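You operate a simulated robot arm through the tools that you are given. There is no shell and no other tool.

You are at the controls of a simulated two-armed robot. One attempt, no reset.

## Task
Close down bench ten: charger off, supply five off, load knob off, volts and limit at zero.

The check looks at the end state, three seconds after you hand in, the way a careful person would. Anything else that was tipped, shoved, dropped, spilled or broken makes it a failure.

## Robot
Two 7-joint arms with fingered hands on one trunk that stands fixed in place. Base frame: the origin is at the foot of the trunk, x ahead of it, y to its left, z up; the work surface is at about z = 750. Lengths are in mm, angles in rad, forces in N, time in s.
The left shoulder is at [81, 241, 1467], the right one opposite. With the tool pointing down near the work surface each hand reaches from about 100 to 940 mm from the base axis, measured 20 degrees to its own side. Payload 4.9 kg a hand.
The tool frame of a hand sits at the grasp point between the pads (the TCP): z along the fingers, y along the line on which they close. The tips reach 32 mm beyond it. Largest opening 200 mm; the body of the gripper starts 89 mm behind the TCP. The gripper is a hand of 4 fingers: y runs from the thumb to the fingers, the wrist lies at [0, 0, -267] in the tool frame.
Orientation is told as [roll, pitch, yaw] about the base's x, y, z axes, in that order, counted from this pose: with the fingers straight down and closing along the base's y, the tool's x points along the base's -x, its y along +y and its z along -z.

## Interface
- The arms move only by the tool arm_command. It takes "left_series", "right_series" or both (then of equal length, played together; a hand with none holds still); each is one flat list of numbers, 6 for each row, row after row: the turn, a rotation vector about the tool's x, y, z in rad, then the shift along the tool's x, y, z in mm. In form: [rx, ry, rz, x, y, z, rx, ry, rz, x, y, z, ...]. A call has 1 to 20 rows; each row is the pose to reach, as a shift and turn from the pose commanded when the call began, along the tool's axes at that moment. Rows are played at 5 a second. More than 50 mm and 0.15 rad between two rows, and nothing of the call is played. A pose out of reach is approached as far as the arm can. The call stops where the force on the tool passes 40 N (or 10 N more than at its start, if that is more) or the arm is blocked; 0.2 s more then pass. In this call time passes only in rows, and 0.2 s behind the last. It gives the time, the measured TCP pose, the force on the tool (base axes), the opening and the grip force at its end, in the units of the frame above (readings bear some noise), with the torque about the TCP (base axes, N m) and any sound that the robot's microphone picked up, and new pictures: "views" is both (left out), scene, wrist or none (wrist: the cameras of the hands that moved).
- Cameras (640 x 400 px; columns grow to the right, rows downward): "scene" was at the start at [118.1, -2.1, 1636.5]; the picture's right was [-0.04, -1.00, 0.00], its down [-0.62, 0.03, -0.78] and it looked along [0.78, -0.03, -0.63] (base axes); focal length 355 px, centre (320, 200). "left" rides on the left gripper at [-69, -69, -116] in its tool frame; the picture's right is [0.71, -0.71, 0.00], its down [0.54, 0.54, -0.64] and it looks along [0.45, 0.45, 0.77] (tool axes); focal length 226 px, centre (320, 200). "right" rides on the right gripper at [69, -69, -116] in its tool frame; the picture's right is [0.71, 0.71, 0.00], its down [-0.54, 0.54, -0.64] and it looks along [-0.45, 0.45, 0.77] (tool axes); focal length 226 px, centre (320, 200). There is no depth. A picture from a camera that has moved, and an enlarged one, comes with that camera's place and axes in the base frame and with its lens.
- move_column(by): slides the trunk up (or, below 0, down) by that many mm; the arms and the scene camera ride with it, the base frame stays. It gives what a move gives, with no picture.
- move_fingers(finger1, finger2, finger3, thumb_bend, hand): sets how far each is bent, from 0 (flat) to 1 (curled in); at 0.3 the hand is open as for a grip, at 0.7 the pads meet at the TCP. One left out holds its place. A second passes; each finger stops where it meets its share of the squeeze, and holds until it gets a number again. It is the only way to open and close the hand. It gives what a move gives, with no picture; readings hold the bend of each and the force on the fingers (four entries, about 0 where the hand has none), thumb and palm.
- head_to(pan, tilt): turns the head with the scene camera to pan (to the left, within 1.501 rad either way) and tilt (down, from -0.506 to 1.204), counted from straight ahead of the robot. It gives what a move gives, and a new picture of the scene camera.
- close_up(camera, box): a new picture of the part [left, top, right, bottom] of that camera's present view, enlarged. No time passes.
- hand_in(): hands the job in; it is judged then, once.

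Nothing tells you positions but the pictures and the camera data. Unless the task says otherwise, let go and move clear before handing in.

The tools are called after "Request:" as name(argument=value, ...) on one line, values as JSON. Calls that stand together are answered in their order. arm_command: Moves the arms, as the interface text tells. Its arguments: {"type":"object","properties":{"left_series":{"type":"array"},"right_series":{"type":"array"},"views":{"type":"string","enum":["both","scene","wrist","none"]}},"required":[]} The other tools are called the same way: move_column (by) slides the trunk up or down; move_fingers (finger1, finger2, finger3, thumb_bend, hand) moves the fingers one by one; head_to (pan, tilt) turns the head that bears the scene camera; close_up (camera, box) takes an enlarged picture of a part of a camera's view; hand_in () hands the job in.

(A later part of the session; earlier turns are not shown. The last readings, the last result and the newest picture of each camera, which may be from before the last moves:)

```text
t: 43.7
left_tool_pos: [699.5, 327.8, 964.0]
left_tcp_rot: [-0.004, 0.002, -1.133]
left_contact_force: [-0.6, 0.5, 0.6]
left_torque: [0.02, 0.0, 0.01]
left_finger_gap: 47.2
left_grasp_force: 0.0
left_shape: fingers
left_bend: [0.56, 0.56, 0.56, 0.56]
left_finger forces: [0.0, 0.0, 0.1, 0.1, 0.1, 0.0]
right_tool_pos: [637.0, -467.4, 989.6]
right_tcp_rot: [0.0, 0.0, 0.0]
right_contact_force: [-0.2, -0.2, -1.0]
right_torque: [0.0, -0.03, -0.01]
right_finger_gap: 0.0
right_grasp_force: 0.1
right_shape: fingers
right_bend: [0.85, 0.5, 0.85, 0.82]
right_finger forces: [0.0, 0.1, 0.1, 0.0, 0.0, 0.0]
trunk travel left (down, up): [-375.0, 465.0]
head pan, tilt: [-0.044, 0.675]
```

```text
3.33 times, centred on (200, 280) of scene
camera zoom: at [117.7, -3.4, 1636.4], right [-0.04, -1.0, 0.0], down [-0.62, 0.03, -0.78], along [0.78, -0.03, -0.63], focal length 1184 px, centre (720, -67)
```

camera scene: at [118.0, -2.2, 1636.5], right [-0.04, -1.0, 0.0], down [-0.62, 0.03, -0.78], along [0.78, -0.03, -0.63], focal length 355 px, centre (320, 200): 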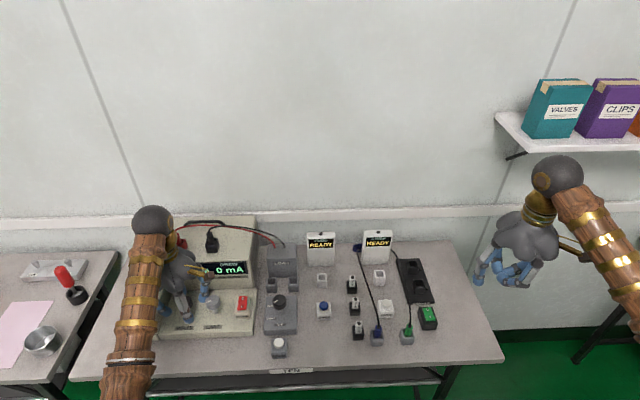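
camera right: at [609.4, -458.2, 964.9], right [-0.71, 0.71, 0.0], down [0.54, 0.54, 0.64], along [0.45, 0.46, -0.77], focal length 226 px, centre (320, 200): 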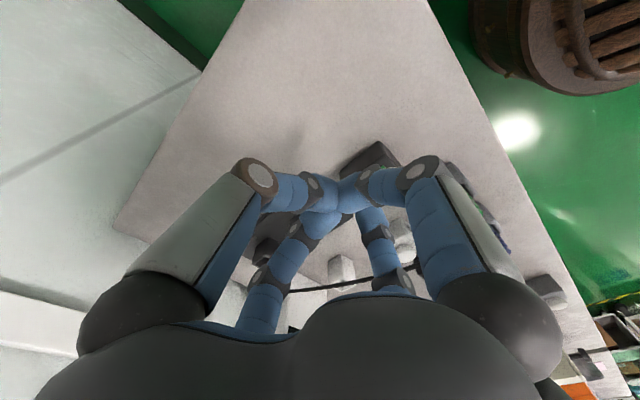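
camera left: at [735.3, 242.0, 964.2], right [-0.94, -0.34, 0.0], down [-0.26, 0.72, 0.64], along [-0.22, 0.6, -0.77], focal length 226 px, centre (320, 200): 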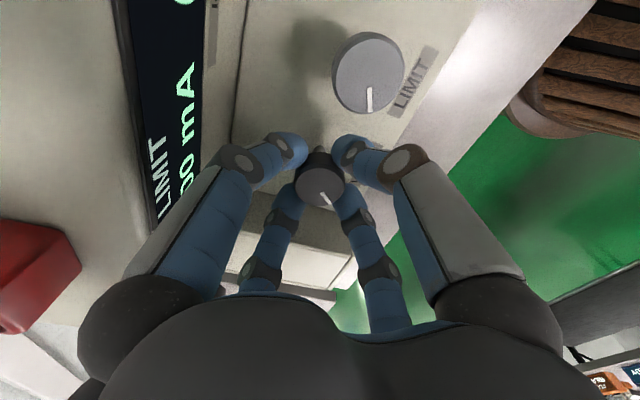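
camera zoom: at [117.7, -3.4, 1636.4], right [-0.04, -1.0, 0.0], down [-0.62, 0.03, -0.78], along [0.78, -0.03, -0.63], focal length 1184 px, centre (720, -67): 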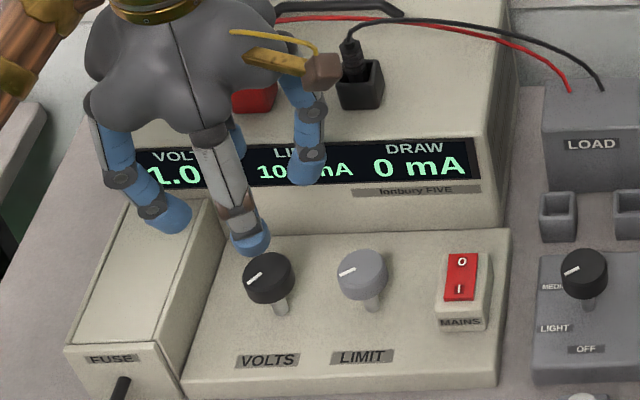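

VOLTS now reads 1.0. The reported hand position shows about 6 mm offset in y, so I'll recheck the pose before going down again.

Request:
arm_command(left_series=[0, 0, 0, 0, 0, 0, 0, 0, 0, 0, 0, 0], views="wrist")

Request:
close_up(camera="left", box=[200, 20, 440, 200])

```text
t: 44.3
left_tool_pos: [700.6, 328.0, 965.2]
left_tcp_rot: [-0.002, -0.001, -1.135]
left_contact_force: [-0.1, 0.5, -0.6]
left_torque: [0.01, 0.05, -0.04]
left_finger_gap: 47.3
left_grasp_force: 0.0
left_shape: fingers
left_bend: [0.56, 0.56, 0.56, 0.56]
left_finger forces: [0.1, 0.0, 0.0, 0.0, 0.0, 0.0]
right_tool_pos: [638.5, -467.0, 990.6]
right_tcp_rot: [0.002, 0.0, 0.0]
right_contact_force: [0.7, -0.5, -0.9]
right_torque: [-0.02, 0.03, -0.03]
right_finger_gap: 0.1
right_grasp_force: 0.0
right_shape: fingers
right_bend: [0.85, 0.5, 0.85, 0.82]
right_finger forces: [0.0, 0.0, 0.0, 0.0, 0.1, 0.0]
trunk travel left (down, up): [-375.0, 465.0]
head pan, tilt: [-0.044, 0.675]
camera left: at [667.0, 237.7, 1081.6], right [-0.94, 0.34, 0.0], down [0.26, 0.72, 0.64], along [0.22, 0.6, -0.77], focal length 226 px, centre (320, 200)
```

left: 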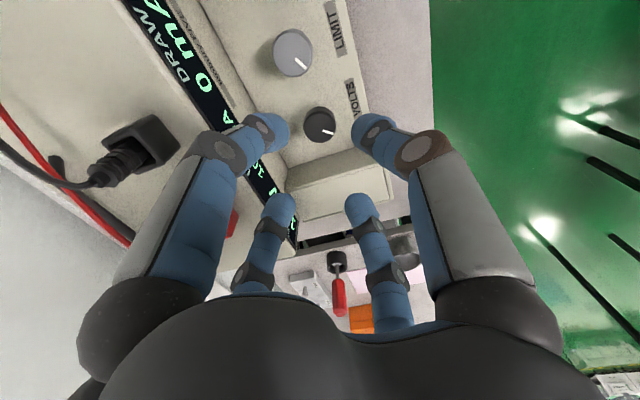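

```text
2.22 times, centred on (320, 110) of left
camera zoom: at [667.0, 237.7, 1081.6], right [-0.94, 0.34, 0.0], down [0.26, 0.72, 0.64], along [0.22, 0.6, -0.77], focal length 502 px, centre (320, 400)
```

zoom: 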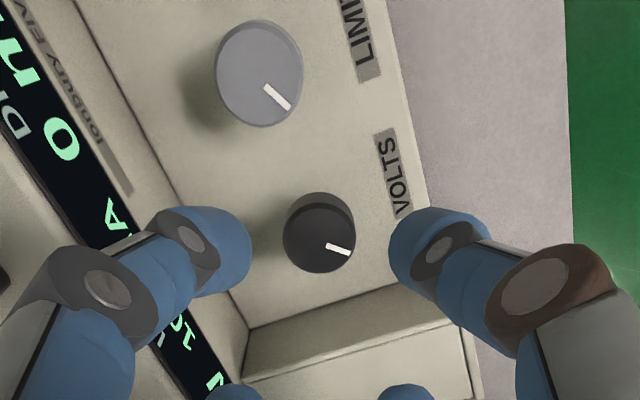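

The hand really sits about 6 mm to the right of the knob axis, and the knob itself hasn't moved. I'll correct the offset up here and verify.

Request:
arm_command(left_series=[0, 0, 0, 2.3, 1.8, 0, 0, 0, 0, 4.6, 3.5, 0, 0, 0, 0, 4.6, 3.5, 0], views="wrist")

```text
t: 45.1
left_tool_pos: [702.3, 337.2, 965.0]
left_tcp_rot: [-0.002, 0.001, -1.134]
left_contact_force: [0.1, -0.2, 0.6]
left_torque: [0.02, 0.0, 0.0]
left_finger_gap: 47.3
left_grasp_force: 0.0
left_shape: fingers
left_bend: [0.56, 0.56, 0.56, 0.56]
left_finger forces: [0.0, 0.1, 0.1, 0.1, 0.0, 0.0]
right_tool_pos: [638.8, -466.1, 990.6]
right_tcp_rot: [-0.001, -0.001, -0.001]
right_contact_force: [0.6, 0.0, -1.1]
right_torque: [0.03, 0.05, 0.04]
right_finger_gap: 0.0
right_grasp_force: 0.0
right_shape: fingers
right_bend: [0.85, 0.5, 0.85, 0.82]
right_finger forces: [0.0, 0.0, 0.0, 0.0, 0.1, 0.0]
trunk travel left (down, up): [-375.0, 465.0]
head pan, tilt: [-0.044, 0.675]
camera left: at [669.4, 245.8, 1081.7], right [-0.94, 0.34, 0.0], down [0.26, 0.72, 0.64], along [0.22, 0.6, -0.77], focal length 226 px, centre (320, 200)
```

left: 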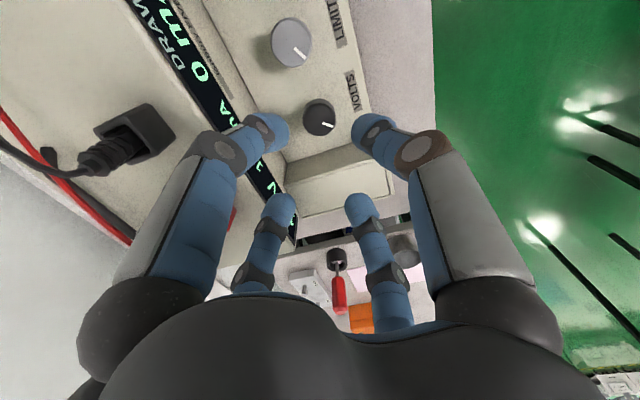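

It overshot slightly and now reads y = 337. I'll make a small correction back.

Request:
arm_command(left_series=[0, 0, 0, -1.5, -0.9, 0, 0, 0, 0, -2.9, -1.7, 0, 0, 0, 0, -2.9, -1.7, 0], views="wrist")

Request:
close_up(camera="left", box=[200, 20, 440, 200])

```text
t: 45.9
left_tool_pos: [702.6, 336.0, 964.6]
left_tcp_rot: [-0.004, 0.0, -1.132]
left_contact_force: [0.0, -0.3, 1.0]
left_torque: [-0.01, -0.01, 0.01]
left_finger_gap: 47.5
left_grasp_force: 0.1
left_shape: fingers
left_bend: [0.56, 0.56, 0.56, 0.56]
left_finger forces: [0.0, 0.2, 0.0, 0.0, 0.0, 0.0]
right_tool_pos: [638.5, -466.1, 991.7]
right_tcp_rot: [0.0, -0.001, -0.001]
right_contact_force: [-0.4, 0.0, -0.2]
right_torque: [0.03, 0.02, 0.02]
right_finger_gap: 0.0
right_grasp_force: 0.1
right_shape: fingers
right_bend: [0.85, 0.5, 0.85, 0.82]
right_finger forces: [0.0, 0.0, 0.1, 0.0, 0.0, 0.0]
trunk travel left (down, up): [-375.0, 465.0]
head pan, tilt: [-0.044, 0.675]
camera left: at [670.4, 243.9, 1081.3], right [-0.94, 0.34, 0.0], down [0.26, 0.72, 0.64], along [0.22, 0.6, -0.77], focal length 226 px, centre (320, 200)
```

left: 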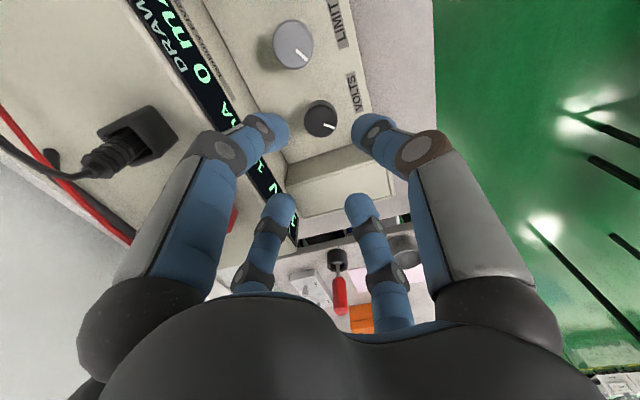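

```text
2.22 times, centred on (320, 110) of left
camera zoom: at [670.4, 243.9, 1081.3], right [-0.94, 0.34, 0.0], down [0.26, 0.72, 0.64], along [0.22, 0.6, -0.77], focal length 502 px, centre (320, 400)
```

zoom: 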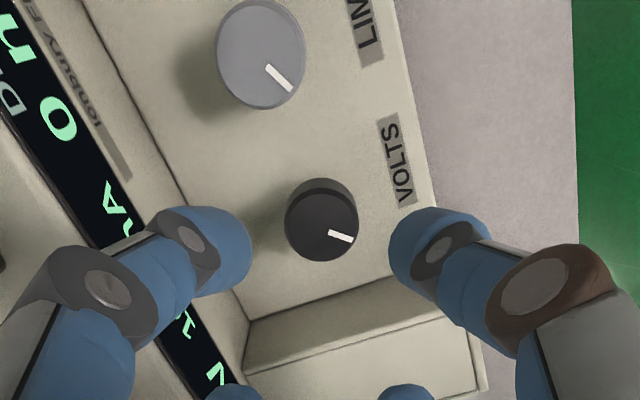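

The hand is within 2 mm of the knob axis now. I'll descend, grip, and make the third stroke.

Request:
arm_command(left_series=[0, 0, 0, -0.5, -0.5, 40, 0, 0, 0, -1, -1, 80, 0, 0, 0, -1, -1, 105, 0, 0, 0, -1, -1, 118], views="wrist")

Request:
close_up(camera="left", box=[200, 60, 440, 240])

```text
t: 46.9
left_tool_pos: [701.9, 333.1, 845.3]
left_tcp_rot: [-0.001, 0.002, -1.134]
left_contact_force: [-0.7, 0.5, 0.0]
left_torque: [0.0, -0.01, -0.05]
left_finger_gap: 47.3
left_grasp_force: 0.1
left_shape: fingers
left_bend: [0.56, 0.56, 0.56, 0.56]
left_finger forces: [0.0, 0.0, 0.0, 0.0, 0.1, 0.0]
right_tool_pos: [637.0, -466.5, 988.9]
right_tcp_rot: [-0.001, 0.0, 0.001]
right_contact_force: [0.8, 0.3, 0.5]
right_torque: [0.01, 0.0, -0.03]
right_finger_gap: 0.0
right_grasp_force: 0.0
right_shape: fingers
right_bend: [0.85, 0.5, 0.85, 0.82]
right_finger forces: [0.1, 0.0, 0.0, 0.0, 0.0, 0.0]
trunk travel left (down, up): [-375.0, 465.0]
head pan, tilt: [-0.044, 0.675]
camera left: at [668.7, 241.0, 962.6], right [-0.94, 0.34, 0.0], down [0.26, 0.72, 0.64], along [0.22, 0.6, -0.77], focal length 226 px, centre (320, 200)
```

left: 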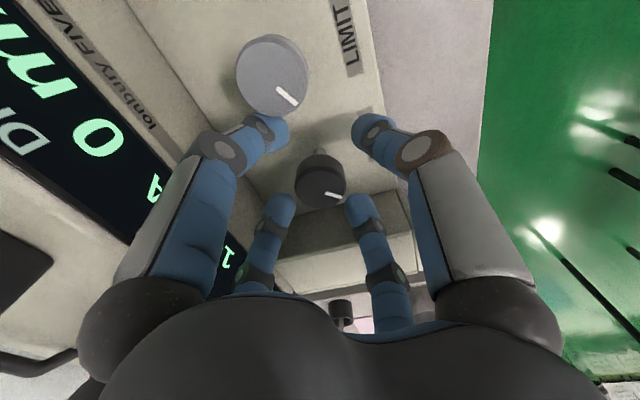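

```text
2.22 times, centred on (320, 150) of left
camera zoom: at [668.7, 241.0, 962.6], right [-0.94, 0.34, 0.0], down [0.26, 0.72, 0.64], along [0.22, 0.6, -0.77], focal length 502 px, centre (320, 311)
```

zoom: 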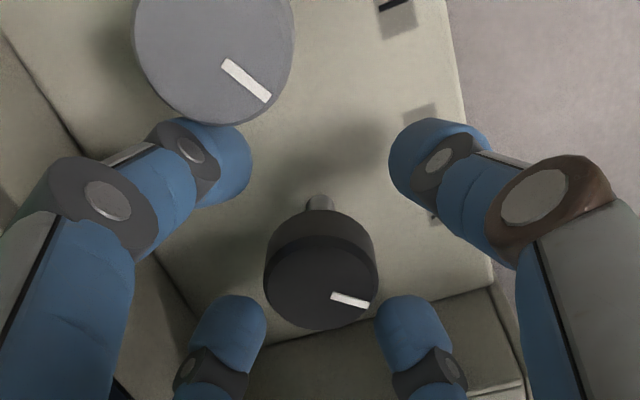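

The pointer is at about 135° for 1.0 V, so about 37° remain. I'll grip and turn the third stroke.

Request:
move_fingers(hand="left", finger1=0.66, finger2=0.66, finger3=0.66, thumb_bend=0.66)

Request:
arm_command(left_series=[0, 0, -0.07, 0, 0, 0, 0, 0, -0.14, 0, 0, 0, 0, 0, -0.21, 0, 0, 0, 0, 0, -0.28, 0, 0, 0, 0, 0, -0.35, 0, 0, 0, 0, 0, -0.42, 0, 0, 0, 0, 0, -0.49, 0, 0, 0, 0, 0, -0.56, 0, 0, 0, 0, 0, -0.63, 0, 0, 0, 0, 0, -0.698, 0, 0, 0], views="wrist")

Request:
close_up(camera="left", box=[200, 60, 440, 240])

```text
t: 47.9
left_tool_pos: [702.5, 332.5, 846.3]
left_tcp_rot: [-0.002, -0.001, -1.133]
left_contact_force: [-0.2, 0.1, -1.0]
left_torque: [-0.01, 0.04, -0.02]
left_finger_gap: 21.3
left_grasp_force: 7.1
left_shape: fingers
left_bend: [0.64, 0.63, 0.63, 0.64]
left_finger forces: [3.1, 4.1, 4.2, 0.0, 5.0, 0.0]
right_tool_pos: [637.8, -465.8, 990.5]
right_tcp_rot: [0.0, 0.0, 0.001]
right_contact_force: [-0.4, -1.3, -0.3]
right_torque: [0.02, 0.0, -0.01]
right_finger_gap: 0.4
right_grasp_force: 0.1
right_shape: fingers
right_bend: [0.85, 0.5, 0.85, 0.82]
right_finger forces: [0.0, 0.1, 0.0, 0.0, 0.1, 0.0]
trunk travel left (down, up): [-375.0, 465.0]
head pan, tilt: [-0.044, 0.675]
```

```text
t: 50.1
left_tool_pos: [701.7, 335.0, 848.0]
left_tcp_rot: [-0.001, 0.002, -0.434]
left_contact_force: [0.6, -4.8, -7.8]
left_torque: [-0.14, -0.03, 0.02]
left_finger_gap: 22.0
left_grasp_force: 7.6
left_shape: fingers
left_bend: [0.64, 0.64, 0.63, 0.64]
left_finger forces: [3.4, 3.2, 3.3, 0.0, 5.4, 0.1]
right_tool_pos: [637.6, -465.7, 989.8]
right_tcp_rot: [0.001, 0.002, -0.001]
right_contact_force: [0.5, 0.2, 0.5]
right_torque: [0.02, 0.01, 0.03]
right_finger_gap: 0.0
right_grasp_force: 0.0
right_shape: fingers
right_bend: [0.85, 0.5, 0.85, 0.82]
right_finger forces: [0.0, 0.0, 0.1, 0.0, 0.0, 0.0]
trunk travel left (down, up): [-375.0, 465.0]
head pan, tilt: [-0.044, 0.675]
camera left: at [736.2, 243.2, 964.3], right [-0.94, -0.34, 0.0], down [-0.26, 0.72, 0.64], along [-0.22, 0.6, -0.77], focal length 226 px, centre (320, 200)
```

left: 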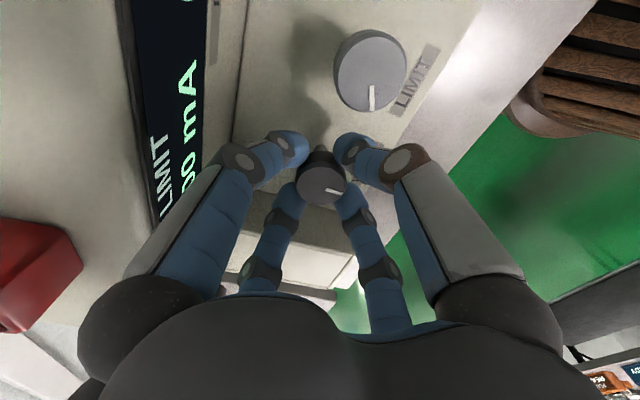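

```text
2.22 times, centred on (320, 150) of left
camera zoom: at [736.2, 243.2, 964.3], right [-0.94, -0.34, 0.0], down [-0.26, 0.72, 0.64], along [-0.22, 0.6, -0.77], focal length 502 px, centre (320, 311)
```

zoom: 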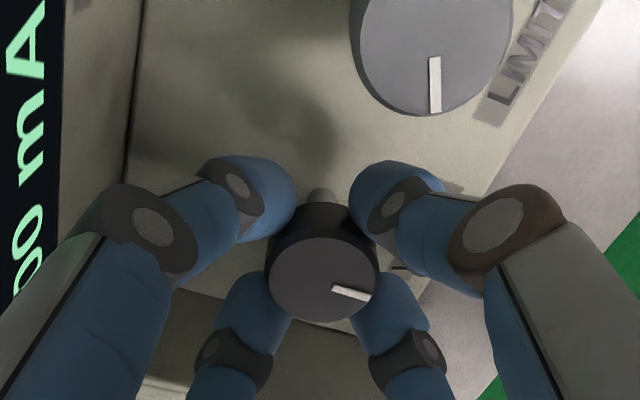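

The pointer is now near 175–180°. I'll open, rotate back, lift and read the display.

Request:
move_fingers(hand="left", finger1=0.56, finger2=0.56, finger3=0.56, thumb_bend=0.56)

Request:
arm_command(left_series=[0, 0, 0.1, 0, 0, -20, 0, 0, 0.2, 0, 0, -50, 0, 0, 0.34, 0, 0, -80, 0, 0, 0.48, 0, 0, -100, 0, 0, 0.6, 0, 0, -119, 0, 0, 0.698, 0, 0, -119], views="none")

Request:
close_up(camera="scene", box=[120, 220, 280, 340])

Request:
close_up(camera="left", box=[160, 0, 440, 220])

```text
t: 51.1
left_tool_pos: [701.3, 335.1, 847.8]
left_tcp_rot: [0.0, 0.002, -0.436]
left_contact_force: [0.3, -0.1, -0.1]
left_torque: [0.03, -0.03, -0.02]
left_finger_gap: 47.0
left_grasp_force: 0.1
left_shape: fingers
left_bend: [0.56, 0.56, 0.56, 0.56]
left_finger forces: [0.0, 0.1, 0.0, 0.0, 0.1, 0.0]
right_tool_pos: [637.7, -465.4, 989.9]
right_tcp_rot: [0.0, 0.0, -0.002]
right_contact_force: [0.5, 1.2, 0.3]
right_torque: [-0.04, 0.04, 0.0]
right_finger_gap: 0.0
right_grasp_force: 0.1
right_shape: fingers
right_bend: [0.85, 0.5, 0.85, 0.82]
right_finger forces: [0.0, 0.0, 0.0, 0.0, 0.0, 0.0]
trunk travel left (down, up): [-375.0, 465.0]
head pan, tilt: [-0.044, 0.675]
```

```text
t: 52.5
left_tool_pos: [703.0, 333.6, 966.3]
left_tcp_rot: [-0.003, 0.0, -1.136]
left_contact_force: [0.1, 0.7, -0.2]
left_torque: [-0.02, 0.03, -0.02]
left_finger_gap: 47.1
left_grasp_force: 0.0
left_shape: fingers
left_bend: [0.56, 0.56, 0.56, 0.56]
left_finger forces: [0.0, 0.0, 0.0, 0.1, 0.0, 0.1]
right_tool_pos: [637.7, -467.1, 990.5]
right_tcp_rot: [-0.001, -0.001, -0.002]
right_contact_force: [0.4, -0.3, -0.5]
right_torque: [-0.02, 0.02, 0.02]
right_finger_gap: 0.1
right_grasp_force: 0.0
right_shape: fingers
right_bend: [0.85, 0.5, 0.85, 0.82]
right_finger forces: [0.1, 0.0, 0.1, 0.1, 0.1, 0.1]
trunk travel left (down, up): [-375.0, 465.0]
head pan, tilt: [-0.044, 0.675]
```

```text
3.33 times, centred on (200, 280) of scene
camera zoom: at [118.1, -2.2, 1636.5], right [-0.04, -1.0, 0.0], down [-0.62, 0.03, -0.78], along [0.78, -0.03, -0.63], focal length 1184 px, centre (720, -67)
```

zoom: 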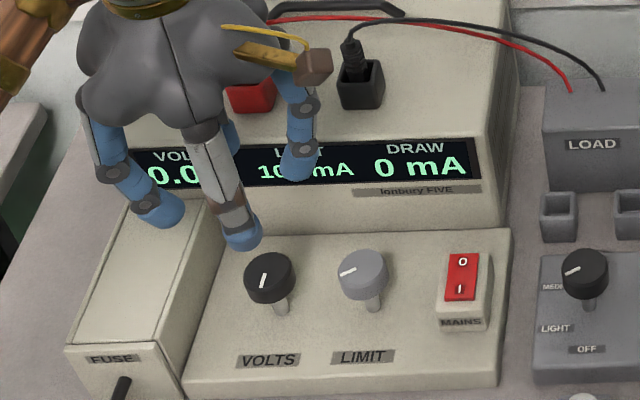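

```text
1.82 times, centred on (300, 110) of left
camera zoom: at [668.9, 243.2, 1083.6], right [-0.94, 0.34, 0.0], down [0.26, 0.72, 0.64], along [0.22, 0.6, -0.77], focal length 411 px, centre (356, 364)
```

zoom: 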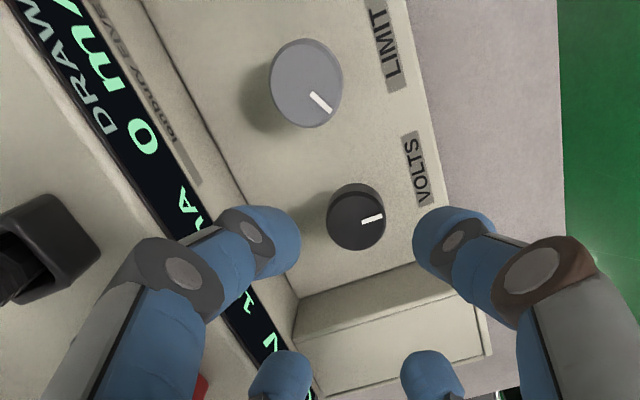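

VOLTS now reads 0.0. Next I'll shift the hand over the LIMIT knob at (702.5, 258.5) and check the readout and alignment.

Request:
arm_command(left_series=[0, 0, 0, -34, -16, 0, 0, 0, 0, -67.7, -32.3, 0, 0, 0, 0, -67.7, -32.3, 0], views="wrist")

Request:
close_up(camera="scene", box=[120, 220, 280, 340])

Request:
close_up(camera="left", box=[200, 20, 440, 200])

```text
t: 53.3
left_tool_pos: [702.4, 261.9, 968.4]
left_tcp_rot: [-0.003, 0.0, -1.133]
left_contact_force: [0.2, 0.3, 0.0]
left_torque: [0.0, 0.02, 0.0]
left_finger_gap: 47.1
left_grasp_force: 0.1
left_shape: fingers
left_bend: [0.56, 0.56, 0.56, 0.56]
left_finger forces: [0.0, 0.0, 0.1, 0.0, 0.0, 0.0]
right_tool_pos: [637.3, -465.6, 991.3]
right_tcp_rot: [0.0, 0.001, 0.0]
right_contact_force: [0.8, 0.2, -0.7]
right_torque: [-0.01, -0.03, -0.01]
right_finger_gap: 0.1
right_grasp_force: 0.0
right_shape: fingers
right_bend: [0.85, 0.5, 0.85, 0.82]
right_finger forces: [0.0, 0.1, 0.1, 0.0, 0.1, 0.0]
trunk travel left (down, up): [-375.0, 465.0]
head pan, tilt: [-0.044, 0.675]
camera left: at [668.3, 170.4, 1084.8], right [-0.94, 0.34, 0.0], down [0.26, 0.72, 0.64], along [0.22, 0.6, -0.77], focal length 226 px, centre (320, 200)
```

left: 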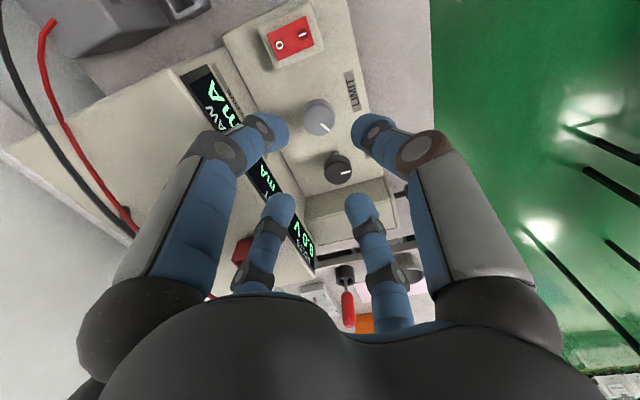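

```text
3.33 times, centred on (200, 280) of scene
camera zoom: at [117.7, -0.9, 1636.6], right [-0.04, -1.0, 0.0], down [-0.62, 0.03, -0.78], along [0.78, -0.03, -0.63], focal length 1184 px, centre (720, -67)
```

zoom: 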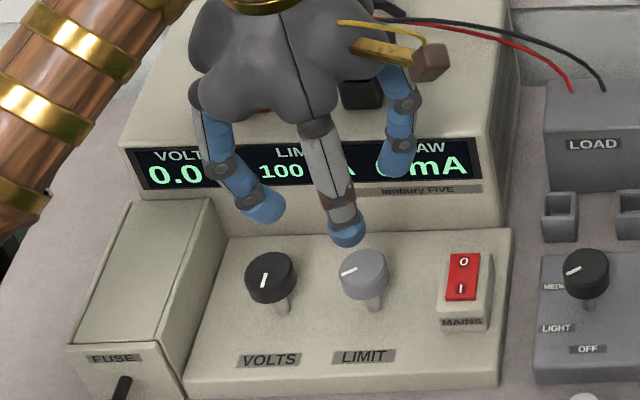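

```text
2.22 times, centred on (320, 110) of left
camera zoom: at [668.3, 170.4, 1084.8], right [-0.94, 0.34, 0.0], down [0.26, 0.72, 0.64], along [0.22, 0.6, -0.77], focal length 502 px, centre (320, 400)
```

zoom: 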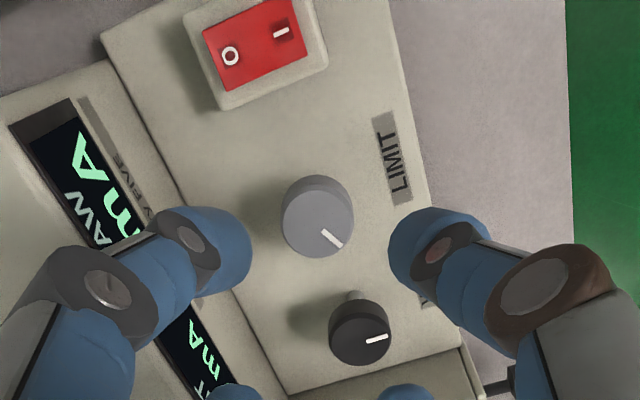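

VOLTS shows 0.0 V, and LIMIT still 100 mA. The LIMIT knob is about 2 mm right of the hand axis, so I'll correct that and descend.

Request:
arm_command(left_series=[0, 0, 0, -2.1, -1, 30, 0, 0, 0, -2.1, -1, 70, 0, 0, 0, -2.1, -1, 100, 0, 0, 0, -2.1, -1, 120], views="wrist")

Request:
close_up(camera="left", box=[200, 60, 440, 240])

Request:
close_up(camera="scene", box=[120, 220, 280, 340])

```text
t: 54.3
left_tool_pos: [703.2, 258.8, 845.4]
left_tcp_rot: [-0.002, 0.001, -1.131]
left_contact_force: [-0.2, 0.2, 0.2]
left_torque: [-0.03, -0.03, -0.01]
left_finger_gap: 47.1
left_grasp_force: 0.0
left_shape: fingers
left_bend: [0.56, 0.56, 0.56, 0.56]
left_finger forces: [0.0, 0.0, 0.0, 0.1, 0.1, 0.1]
right_tool_pos: [637.2, -466.3, 990.6]
right_tcp_rot: [0.0, 0.0, 0.0]
right_contact_force: [0.2, -0.3, -0.7]
right_torque: [-0.03, 0.01, 0.02]
right_finger_gap: 0.1
right_grasp_force: 0.1
right_shape: fingers
right_bend: [0.85, 0.5, 0.85, 0.82]
right_finger forces: [0.0, 0.0, 0.0, 0.0, 0.0, 0.0]
trunk travel left (down, up): [-375.0, 465.0]
head pan, tilt: [-0.044, 0.675]
camera left: at [669.9, 167.7, 962.5], right [-0.94, 0.34, 0.0], down [0.26, 0.72, 0.64], along [0.22, 0.6, -0.77], focal length 226 px, centre (320, 200)
```

left: 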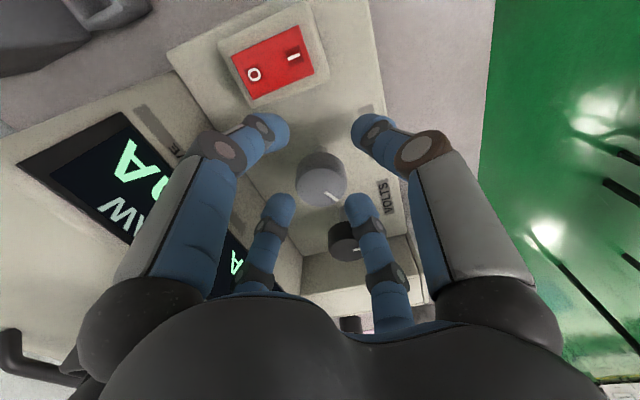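

```text
2.22 times, centred on (320, 150) of left
camera zoom: at [669.9, 167.7, 962.5], right [-0.94, 0.34, 0.0], down [0.26, 0.72, 0.64], along [0.22, 0.6, -0.77], focal length 502 px, centre (320, 311)
```

zoom: 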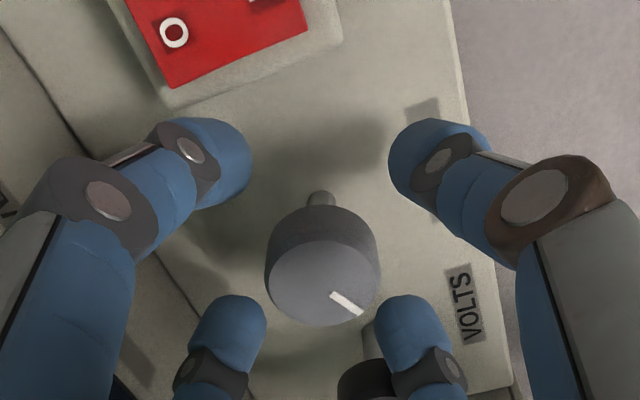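

```text
3.33 times, centred on (200, 280) of scene
camera zoom: at [118.4, -2.4, 1636.5], right [-0.04, -1.0, 0.0], down [-0.62, 0.03, -0.78], along [0.78, -0.03, -0.63], focal length 1184 px, centre (720, -67)
```

zoom: 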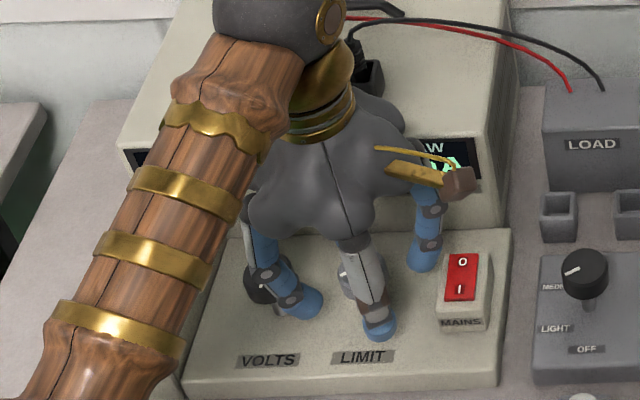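

The LIMIT cap is centred, and the fingers clear the VOLTS cap and the mains housing. I'll grip and turn counter-clockwise by 40°.

Request:
move_fingers(hand="left", finger1=0.66, finger2=0.66, finger3=0.66, thumb_bend=0.66)

Request:
arm_command(left_series=[0, 0, -0.07, 0, 0, 0, 0, 0, -0.14, 0, 0, 0, 0, 0, -0.21, 0, 0, 0, 0, 0, -0.28, 0, 0, 0, 0, 0, -0.35, 0, 0, 0, 0, 0, -0.42, 0, 0, 0, 0, 0, -0.49, 0, 0, 0, 0, 0, -0.56, 0, 0, 0, 0, 0, -0.63, 0, 0, 0, 0, 0, -0.698, 0, 0, 0], views="wrist")

Request:
close_up(camera="left", box=[200, 60, 440, 240])

```text
t: 55.3
left_tool_pos: [702.8, 259.0, 844.7]
left_tcp_rot: [-0.002, -0.003, -1.134]
left_contact_force: [-1.6, -1.1, -0.8]
left_torque: [0.02, 0.1, -0.02]
left_finger_gap: 22.8
left_grasp_force: 8.2
left_shape: fingers
left_bend: [0.63, 0.64, 0.63, 0.64]
left_finger forces: [3.5, 3.2, 3.6, 0.0, 5.9, 0.1]
right_tool_pos: [637.9, -467.0, 990.8]
right_tcp_rot: [-0.001, -0.001, -0.001]
right_contact_force: [-1.0, 0.6, -0.1]
right_torque: [-0.02, -0.03, 0.02]
right_finger_gap: 0.0
right_grasp_force: 0.1
right_shape: fingers
right_bend: [0.85, 0.5, 0.85, 0.82]
right_finger forces: [0.1, 0.0, 0.0, 0.1, 0.0, 0.0]
trunk travel left (down, up): [-375.0, 465.0]
head pan, tilt: [-0.044, 0.675]
```

```text
t: 57.5
left_tool_pos: [702.8, 257.9, 847.9]
left_tcp_rot: [0.0, 0.004, -0.436]
left_contact_force: [-2.1, 4.8, -6.2]
left_torque: [0.18, 0.05, -0.02]
left_finger_gap: 22.3
left_grasp_force: 7.6
left_shape: fingers
left_bend: [0.64, 0.63, 0.63, 0.64]
left_finger forces: [2.7, 4.6, 4.3, 0.1, 3.8, 0.0]
right_tool_pos: [638.8, -466.4, 989.5]
right_tcp_rot: [0.001, 0.0, 0.001]
right_contact_force: [-0.2, -0.3, 0.1]
right_torque: [0.0, 0.0, 0.0]
right_finger_gap: 0.0
right_grasp_force: 0.0
right_shape: fingers
right_bend: [0.85, 0.5, 0.85, 0.82]
right_finger forces: [0.0, 0.0, 0.1, 0.1, 0.1, 0.1]
trunk travel left (down, up): [-375.0, 465.0]
head pan, tilt: [-0.044, 0.675]
camera left: at [736.3, 166.4, 963.4], right [-0.94, -0.34, 0.0], down [-0.26, 0.72, 0.64], along [-0.22, 0.6, -0.77], focal length 226 px, centre (320, 200)
```

left: 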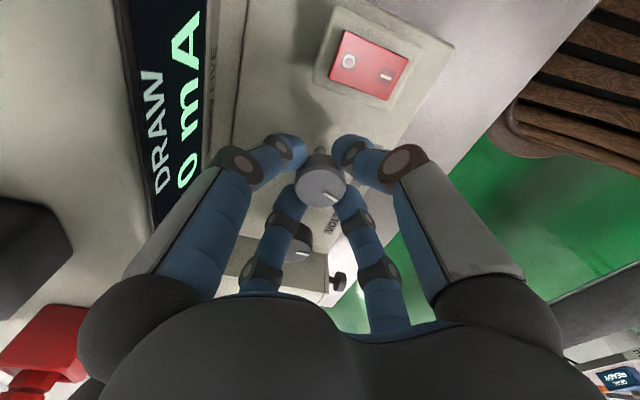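

```text
2.22 times, centred on (320, 150) of left
camera zoom: at [736.3, 166.4, 963.4], right [-0.94, -0.34, 0.0], down [-0.26, 0.72, 0.64], along [-0.22, 0.6, -0.77], focal length 502 px, centre (320, 311)
```

zoom: 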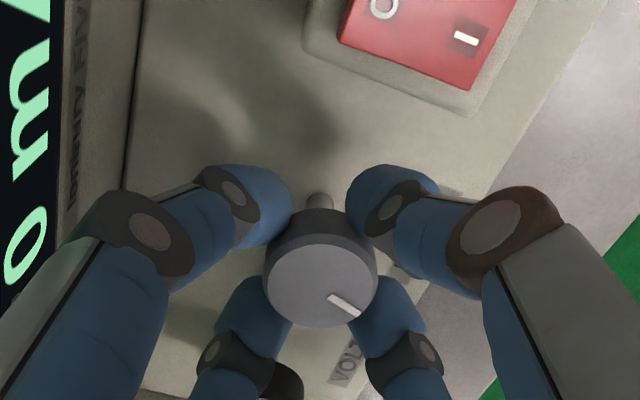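

The LIMIT knob turned along with the hand. I'll release, rotate back while lifting straight up, and read the display.

Request:
move_fingers(hand="left", finger1=0.56, finger2=0.56, finger3=0.56, thumb_bend=0.56)

Request:
arm_command(left_series=[0, 0, 0, 0, 0, -30, 0, 0, 0.1, 0, 0, -70, 0, 0, 0.24, 0, 0, -119, 0, 0, 0.38, 0, 0, -119, 0, 0, 0.52, 0, 0, -119, 0, 0, 0.62, 0, 0, -119, 0, 0, 0.698, 0, 0, -119], views="wrist")

Request:
close_up(camera="scene", box=[120, 220, 280, 340])

Request:
close_up(camera="left", box=[200, 20, 440, 200])

```text
t: 58.5
left_tool_pos: [703.3, 257.3, 847.5]
left_tcp_rot: [0.0, 0.001, -0.436]
left_contact_force: [-0.3, 1.4, 0.1]
left_torque: [-0.01, -0.01, 0.01]
left_finger_gap: 47.4
left_grasp_force: 0.1
left_shape: fingers
left_bend: [0.56, 0.56, 0.56, 0.56]
left_finger forces: [0.1, 0.0, 0.1, 0.0, 0.0, 0.1]
right_tool_pos: [638.5, -465.3, 991.5]
right_tcp_rot: [0.001, 0.0, -0.001]
right_contact_force: [0.0, 0.1, 0.2]
right_torque: [0.0, 0.01, 0.0]
right_finger_gap: 0.0
right_grasp_force: 0.0
right_shape: fingers
right_bend: [0.85, 0.5, 0.85, 0.82]
right_finger forces: [0.1, 0.0, 0.0, 0.0, 0.1, 0.1]
trunk travel left (down, up): [-375.0, 465.0]
head pan, tilt: [-0.044, 0.675]
```

```text
t: 60.1
left_tool_pos: [701.8, 257.4, 965.2]
left_tcp_rot: [-0.001, 0.001, -1.136]
left_contact_force: [-0.4, 1.0, 0.7]
left_torque: [0.06, 0.0, 0.01]
left_finger_gap: 46.8
left_grasp_force: 0.1
left_shape: fingers
left_bend: [0.56, 0.56, 0.56, 0.56]
left_finger forces: [0.0, 0.1, 0.1, 0.0, 0.0, 0.0]
right_tool_pos: [638.3, -467.1, 989.5]
right_tcp_rot: [0.001, -0.001, 0.0]
right_contact_force: [0.8, 0.5, 0.5]
right_torque: [-0.01, -0.01, 0.0]
right_finger_gap: 0.1
right_grasp_force: 0.0
right_shape: fingers
right_bend: [0.85, 0.5, 0.85, 0.82]
right_finger forces: [0.0, 0.0, 0.0, 0.1, 0.1, 0.0]
trunk travel left (down, up): [-375.0, 465.0]
head pan, tilt: [-0.044, 0.675]
camera left: at [668.8, 166.5, 1082.3], right [-0.94, 0.34, 0.0], down [0.26, 0.72, 0.64], along [0.22, 0.6, -0.77], focal length 226 px, centre (320, 200)
```

left: 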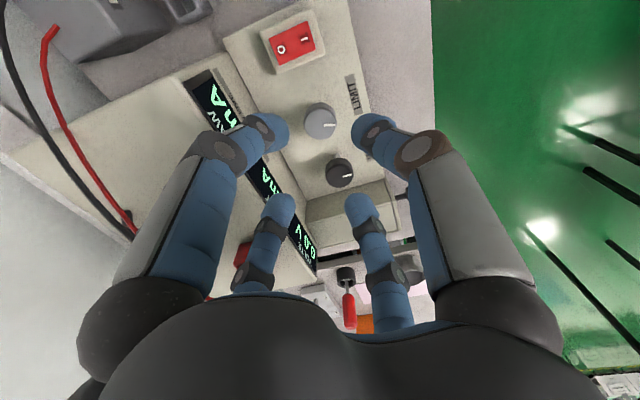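

```text
3.33 times, centred on (200, 280) of scene
camera zoom: at [118.2, -2.2, 1636.5], right [-0.04, -1.0, 0.0], down [-0.62, 0.03, -0.78], along [0.78, -0.03, -0.63], focal length 1184 px, centre (720, -67)
```

zoom: 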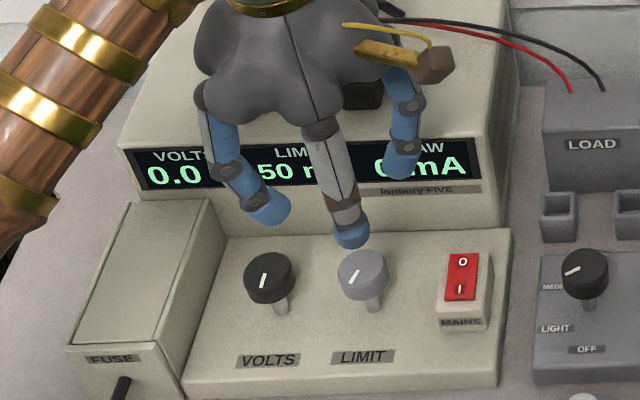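

```text
2.22 times, centred on (320, 110) of left
camera zoom: at [668.8, 166.5, 1082.3], right [-0.94, 0.34, 0.0], down [0.26, 0.72, 0.64], along [0.22, 0.6, -0.77], focal length 502 px, centre (320, 400)
```

zoom: 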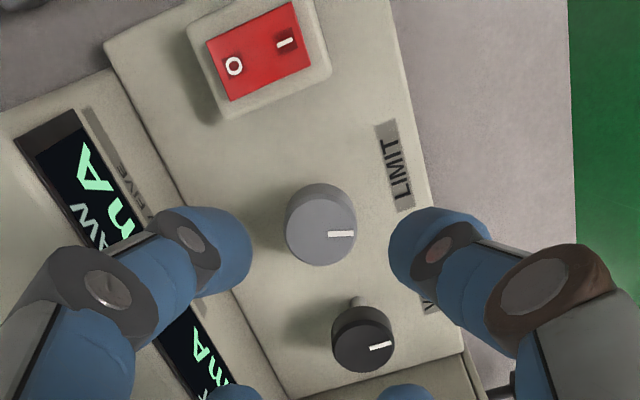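

LIMIT now reads 50 mA with its pointer near 156°. The alignment is good, so I'll go down for another stroke.

Request:
arm_command(left_series=[0, 0, 0, 0.3, 0, 40, 0, 0, 0, 0.6, 0, 80, 0, 0, 0, 0.6, 0, 105, 0, 0, 0, 0.6, 0, 119], views="none")

Request:
close_up(camera="left", box=[200, 60, 440, 240])

Request:
move_fingers(hand="left", finger1=0.66, finger2=0.66, finger3=0.66, thumb_bend=0.66)

Request:
arm_command(left_series=[0, 0, -0.07, 0, 0, 0, 0, 0, -0.14, 0, 0, 0, 0, 0, -0.21, 0, 0, 0, 0, 0, -0.28, 0, 0, 0, 0, 0, -0.35, 0, 0, 0, 0, 0, -0.42, 0, 0, 0, 0, 0, -0.49, 0, 0, 0, 0, 0, -0.56, 0, 0, 0, 0, 0, -0.63, 0, 0, 0, 0, 0, -0.698, 0, 0, 0], views="wrist")

Request:
close_up(camera="left", box=[200, 60, 440, 240])

```text
t: 61.1
left_tool_pos: [702.2, 258.3, 846.1]
left_tcp_rot: [-0.001, 0.002, -1.134]
left_contact_force: [-0.9, -0.2, -0.3]
left_torque: [0.01, -0.02, 0.03]
left_finger_gap: 47.3
left_grasp_force: 0.1
left_shape: fingers
left_bend: [0.56, 0.56, 0.56, 0.56]
left_finger forces: [0.0, 0.0, 0.0, 0.0, 0.0, 0.1]
right_tool_pos: [638.2, -465.3, 990.5]
right_tcp_rot: [-0.001, -0.001, 0.001]
right_contact_force: [0.0, 1.0, 0.2]
right_torque: [0.01, 0.03, 0.01]
right_finger_gap: 0.2
right_grasp_force: 0.0
right_shape: fingers
right_bend: [0.85, 0.5, 0.85, 0.82]
right_finger forces: [0.0, 0.0, 0.1, 0.0, 0.1, 0.0]
trunk travel left (down, up): [-375.0, 465.0]
head pan, tilt: [-0.044, 0.675]
```

```text
2.22 times, centred on (320, 150) of left
camera zoom: at [668.6, 167.0, 963.0], right [-0.94, 0.34, 0.0], down [0.26, 0.72, 0.64], along [0.22, 0.6, -0.77], focal length 502 px, centre (320, 311)
```

zoom: 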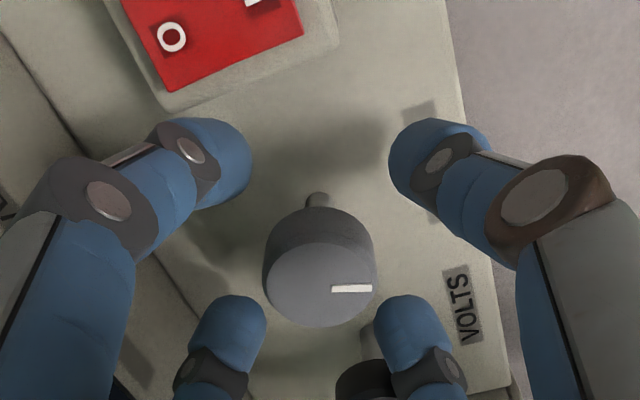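

```text
t: 62.1
left_tool_pos: [701.3, 259.2, 846.3]
left_tcp_rot: [-0.003, 0.001, -1.135]
left_contact_force: [-1.1, 0.4, 0.5]
left_torque: [0.02, 0.01, -0.03]
left_finger_gap: 22.1
left_grasp_force: 8.0
left_shape: fingers
left_bend: [0.63, 0.63, 0.63, 0.64]
left_finger forces: [3.6, 4.2, 4.1, 0.0, 5.2, 0.1]
right_tool_pos: [636.3, -467.2, 990.9]
right_tcp_rot: [0.0, 0.001, 0.001]
right_contact_force: [-0.3, 0.6, 1.0]
right_torque: [0.0, -0.01, -0.01]
right_finger_gap: 0.0
right_grasp_force: 0.1
right_shape: fingers
right_bend: [0.85, 0.5, 0.85, 0.82]
right_finger forces: [0.1, 0.1, 0.0, 0.1, 0.0, 0.0]
trunk travel left (down, up): [-375.0, 465.0]
head pan, tilt: [-0.044, 0.675]
```

```text
t: 64.3
left_tool_pos: [701.4, 257.9, 846.8]
left_tcp_rot: [0.0, 0.002, -0.434]
left_contact_force: [-0.1, 0.3, -2.5]
left_torque: [0.02, 0.04, -0.21]
left_finger_gap: 19.5
left_grasp_force: 7.9
left_shape: fingers
left_bend: [0.64, 0.63, 0.64, 0.64]
left_finger forces: [3.2, 4.5, 3.6, 0.0, 4.6, 0.1]
right_tool_pos: [637.6, -466.0, 990.4]
right_tcp_rot: [-0.001, 0.0, -0.001]
right_contact_force: [0.9, 0.6, 0.2]
right_torque: [0.0, 0.02, -0.04]
right_finger_gap: 0.0
right_grasp_force: 0.1
right_shape: fingers
right_bend: [0.85, 0.5, 0.85, 0.82]
right_finger forces: [0.0, 0.0, 0.0, 0.1, 0.0, 0.1]
trunk travel left (down, up): [-375.0, 465.0]
head pan, tilt: [-0.044, 0.675]
camera left: at [735.3, 166.6, 964.3], right [-0.94, -0.34, 0.0], down [-0.26, 0.72, 0.64], along [-0.22, 0.6, -0.77], focal length 226 px, centre (320, 200)
```

left: 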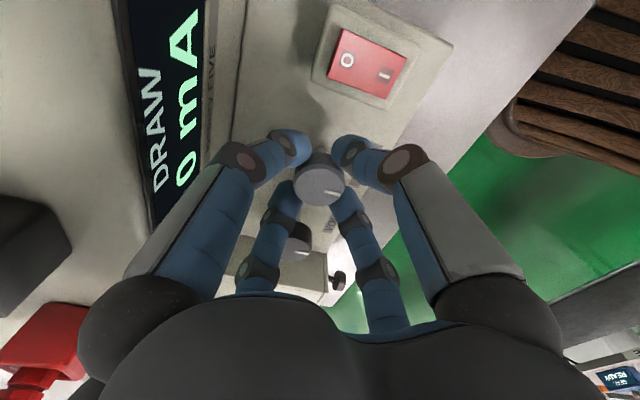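

```text
2.22 times, centred on (320, 150) of left
camera zoom: at [735.3, 166.6, 964.3], right [-0.94, -0.34, 0.0], down [-0.26, 0.72, 0.64], along [-0.22, 0.6, -0.77], focal length 502 px, centre (320, 311)
```

zoom: 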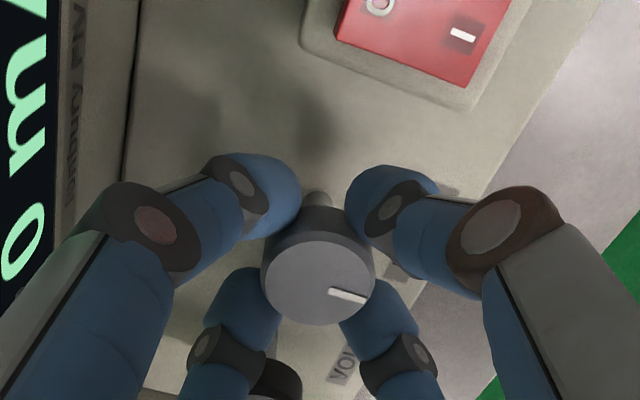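

A torque of −0.21 N·m built up and the knob slipped in the grip, so it has reached its end stop. I'll release, lift and read the display.

Request:
move_fingers(hand="left", finger1=0.56, finger2=0.56, finger3=0.56, thumb_bend=0.56)

Request:
arm_command(left_series=[0, 0, 0, 0, 0, -30, 0, 0, 0.1, 0, 0, -70, 0, 0, 0.24, 0, 0, -119, 0, 0, 0.38, 0, 0, -140, 0, 0, 0.52, 0, 0, -160, 0, 0, 0.62, 0, 0, -180, 0, 0, 0.698, 0, 0, -200], views="both")

Request:
close_up(camera="scene", box=[120, 220, 280, 340])

Request:
close_up(camera="left", box=[180, 60, 420, 280])

```text
t: 65.3
left_tool_pos: [701.2, 256.9, 847.0]
left_tcp_rot: [-0.001, 0.001, -0.437]
left_contact_force: [-1.1, 0.1, 0.0]
left_torque: [-0.03, 0.0, -0.02]
left_finger_gap: 47.2
left_grasp_force: 0.0
left_shape: fingers
left_bend: [0.56, 0.56, 0.56, 0.56]
left_finger forces: [0.0, 0.0, 0.1, 0.0, 0.0, 0.0]
right_tool_pos: [637.7, -466.6, 990.6]
right_tcp_rot: [0.0, 0.0, 0.0]
right_contact_force: [0.2, -0.3, 0.3]
right_torque: [-0.01, -0.04, -0.03]
right_finger_gap: 0.0
right_grasp_force: 0.0
right_shape: fingers
right_bend: [0.85, 0.5, 0.85, 0.82]
right_finger forces: [0.0, 0.0, 0.0, 0.0, 0.0, 0.0]
trunk travel left (down, up): [-375.0, 465.0]
head pan, tilt: [-0.044, 0.675]
```

```text
t: 66.9
left_tool_pos: [701.8, 259.3, 1047.6]
left_tcp_rot: [-0.002, 0.0, -1.134]
left_contact_force: [0.2, 0.1, -0.4]
left_torque: [-0.02, -0.01, -0.02]
left_finger_gap: 47.3
left_grasp_force: 0.0
left_shape: fingers
left_bend: [0.56, 0.56, 0.56, 0.56]
left_finger forces: [0.0, 0.0, 0.0, 0.0, 0.1, 0.0]
right_tool_pos: [637.5, -466.9, 990.6]
right_tcp_rot: [0.001, -0.001, 0.001]
right_contact_force: [0.3, 0.8, 0.1]
right_torque: [-0.01, 0.0, 0.02]
right_finger_gap: 0.1
right_grasp_force: 0.1
right_shape: fingers
right_bend: [0.85, 0.5, 0.85, 0.82]
right_finger forces: [0.0, 0.0, 0.0, 0.1, 0.1, 0.1]
trunk travel left (down, up): [-375.0, 465.0]
head pan, tilt: [-0.044, 0.675]
camera scene: at [117.7, -2.1, 1636.5], right [-0.04, -1.0, 0.0], down [-0.62, 0.03, -0.78], along [0.78, -0.03, -0.63], focal length 355 px, centre (320, 200)
camera left: at [668.6, 167.2, 1164.6], right [-0.94, 0.34, 0.0], down [0.26, 0.72, 0.64], along [0.22, 0.6, -0.77], focal length 226 px, centre (320, 200)
```

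scene: 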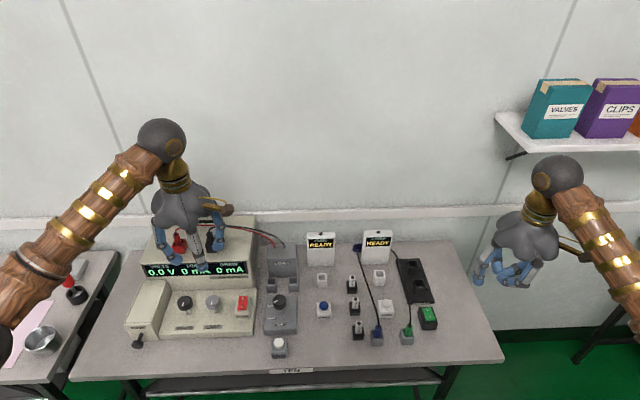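
left: 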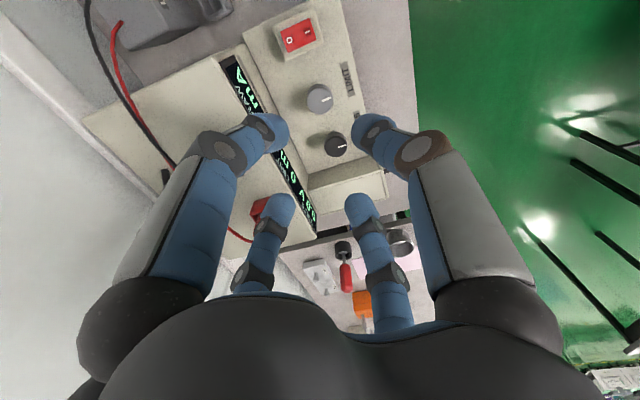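

```text
3.33 times, centred on (200, 280) of scene
camera zoom: at [117.7, -2.1, 1636.5], right [-0.04, -1.0, 0.0], down [-0.62, 0.03, -0.78], along [0.78, -0.03, -0.63], focal length 1184 px, centre (720, -67)
```

zoom: 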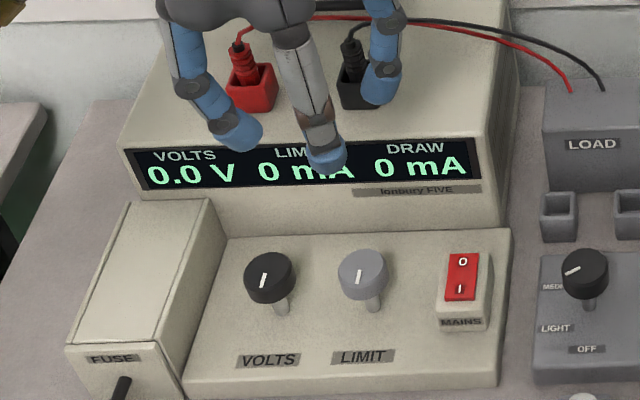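

```text
1.82 times, centred on (300, 170) of left
camera zoom: at [668.6, 167.2, 1164.6], right [-0.94, 0.34, 0.0], down [0.26, 0.72, 0.64], along [0.22, 0.6, -0.77], focal length 411 px, centre (356, 254)
```

zoom: 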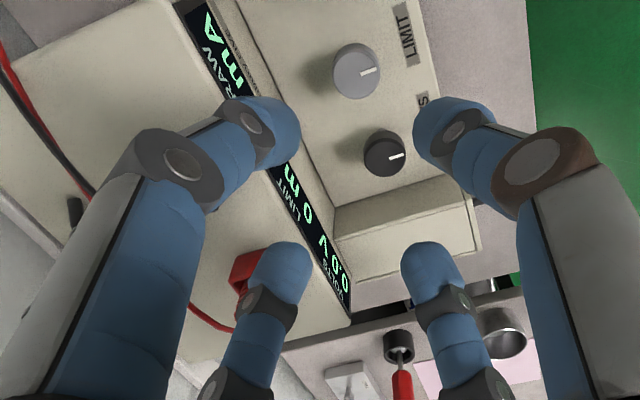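

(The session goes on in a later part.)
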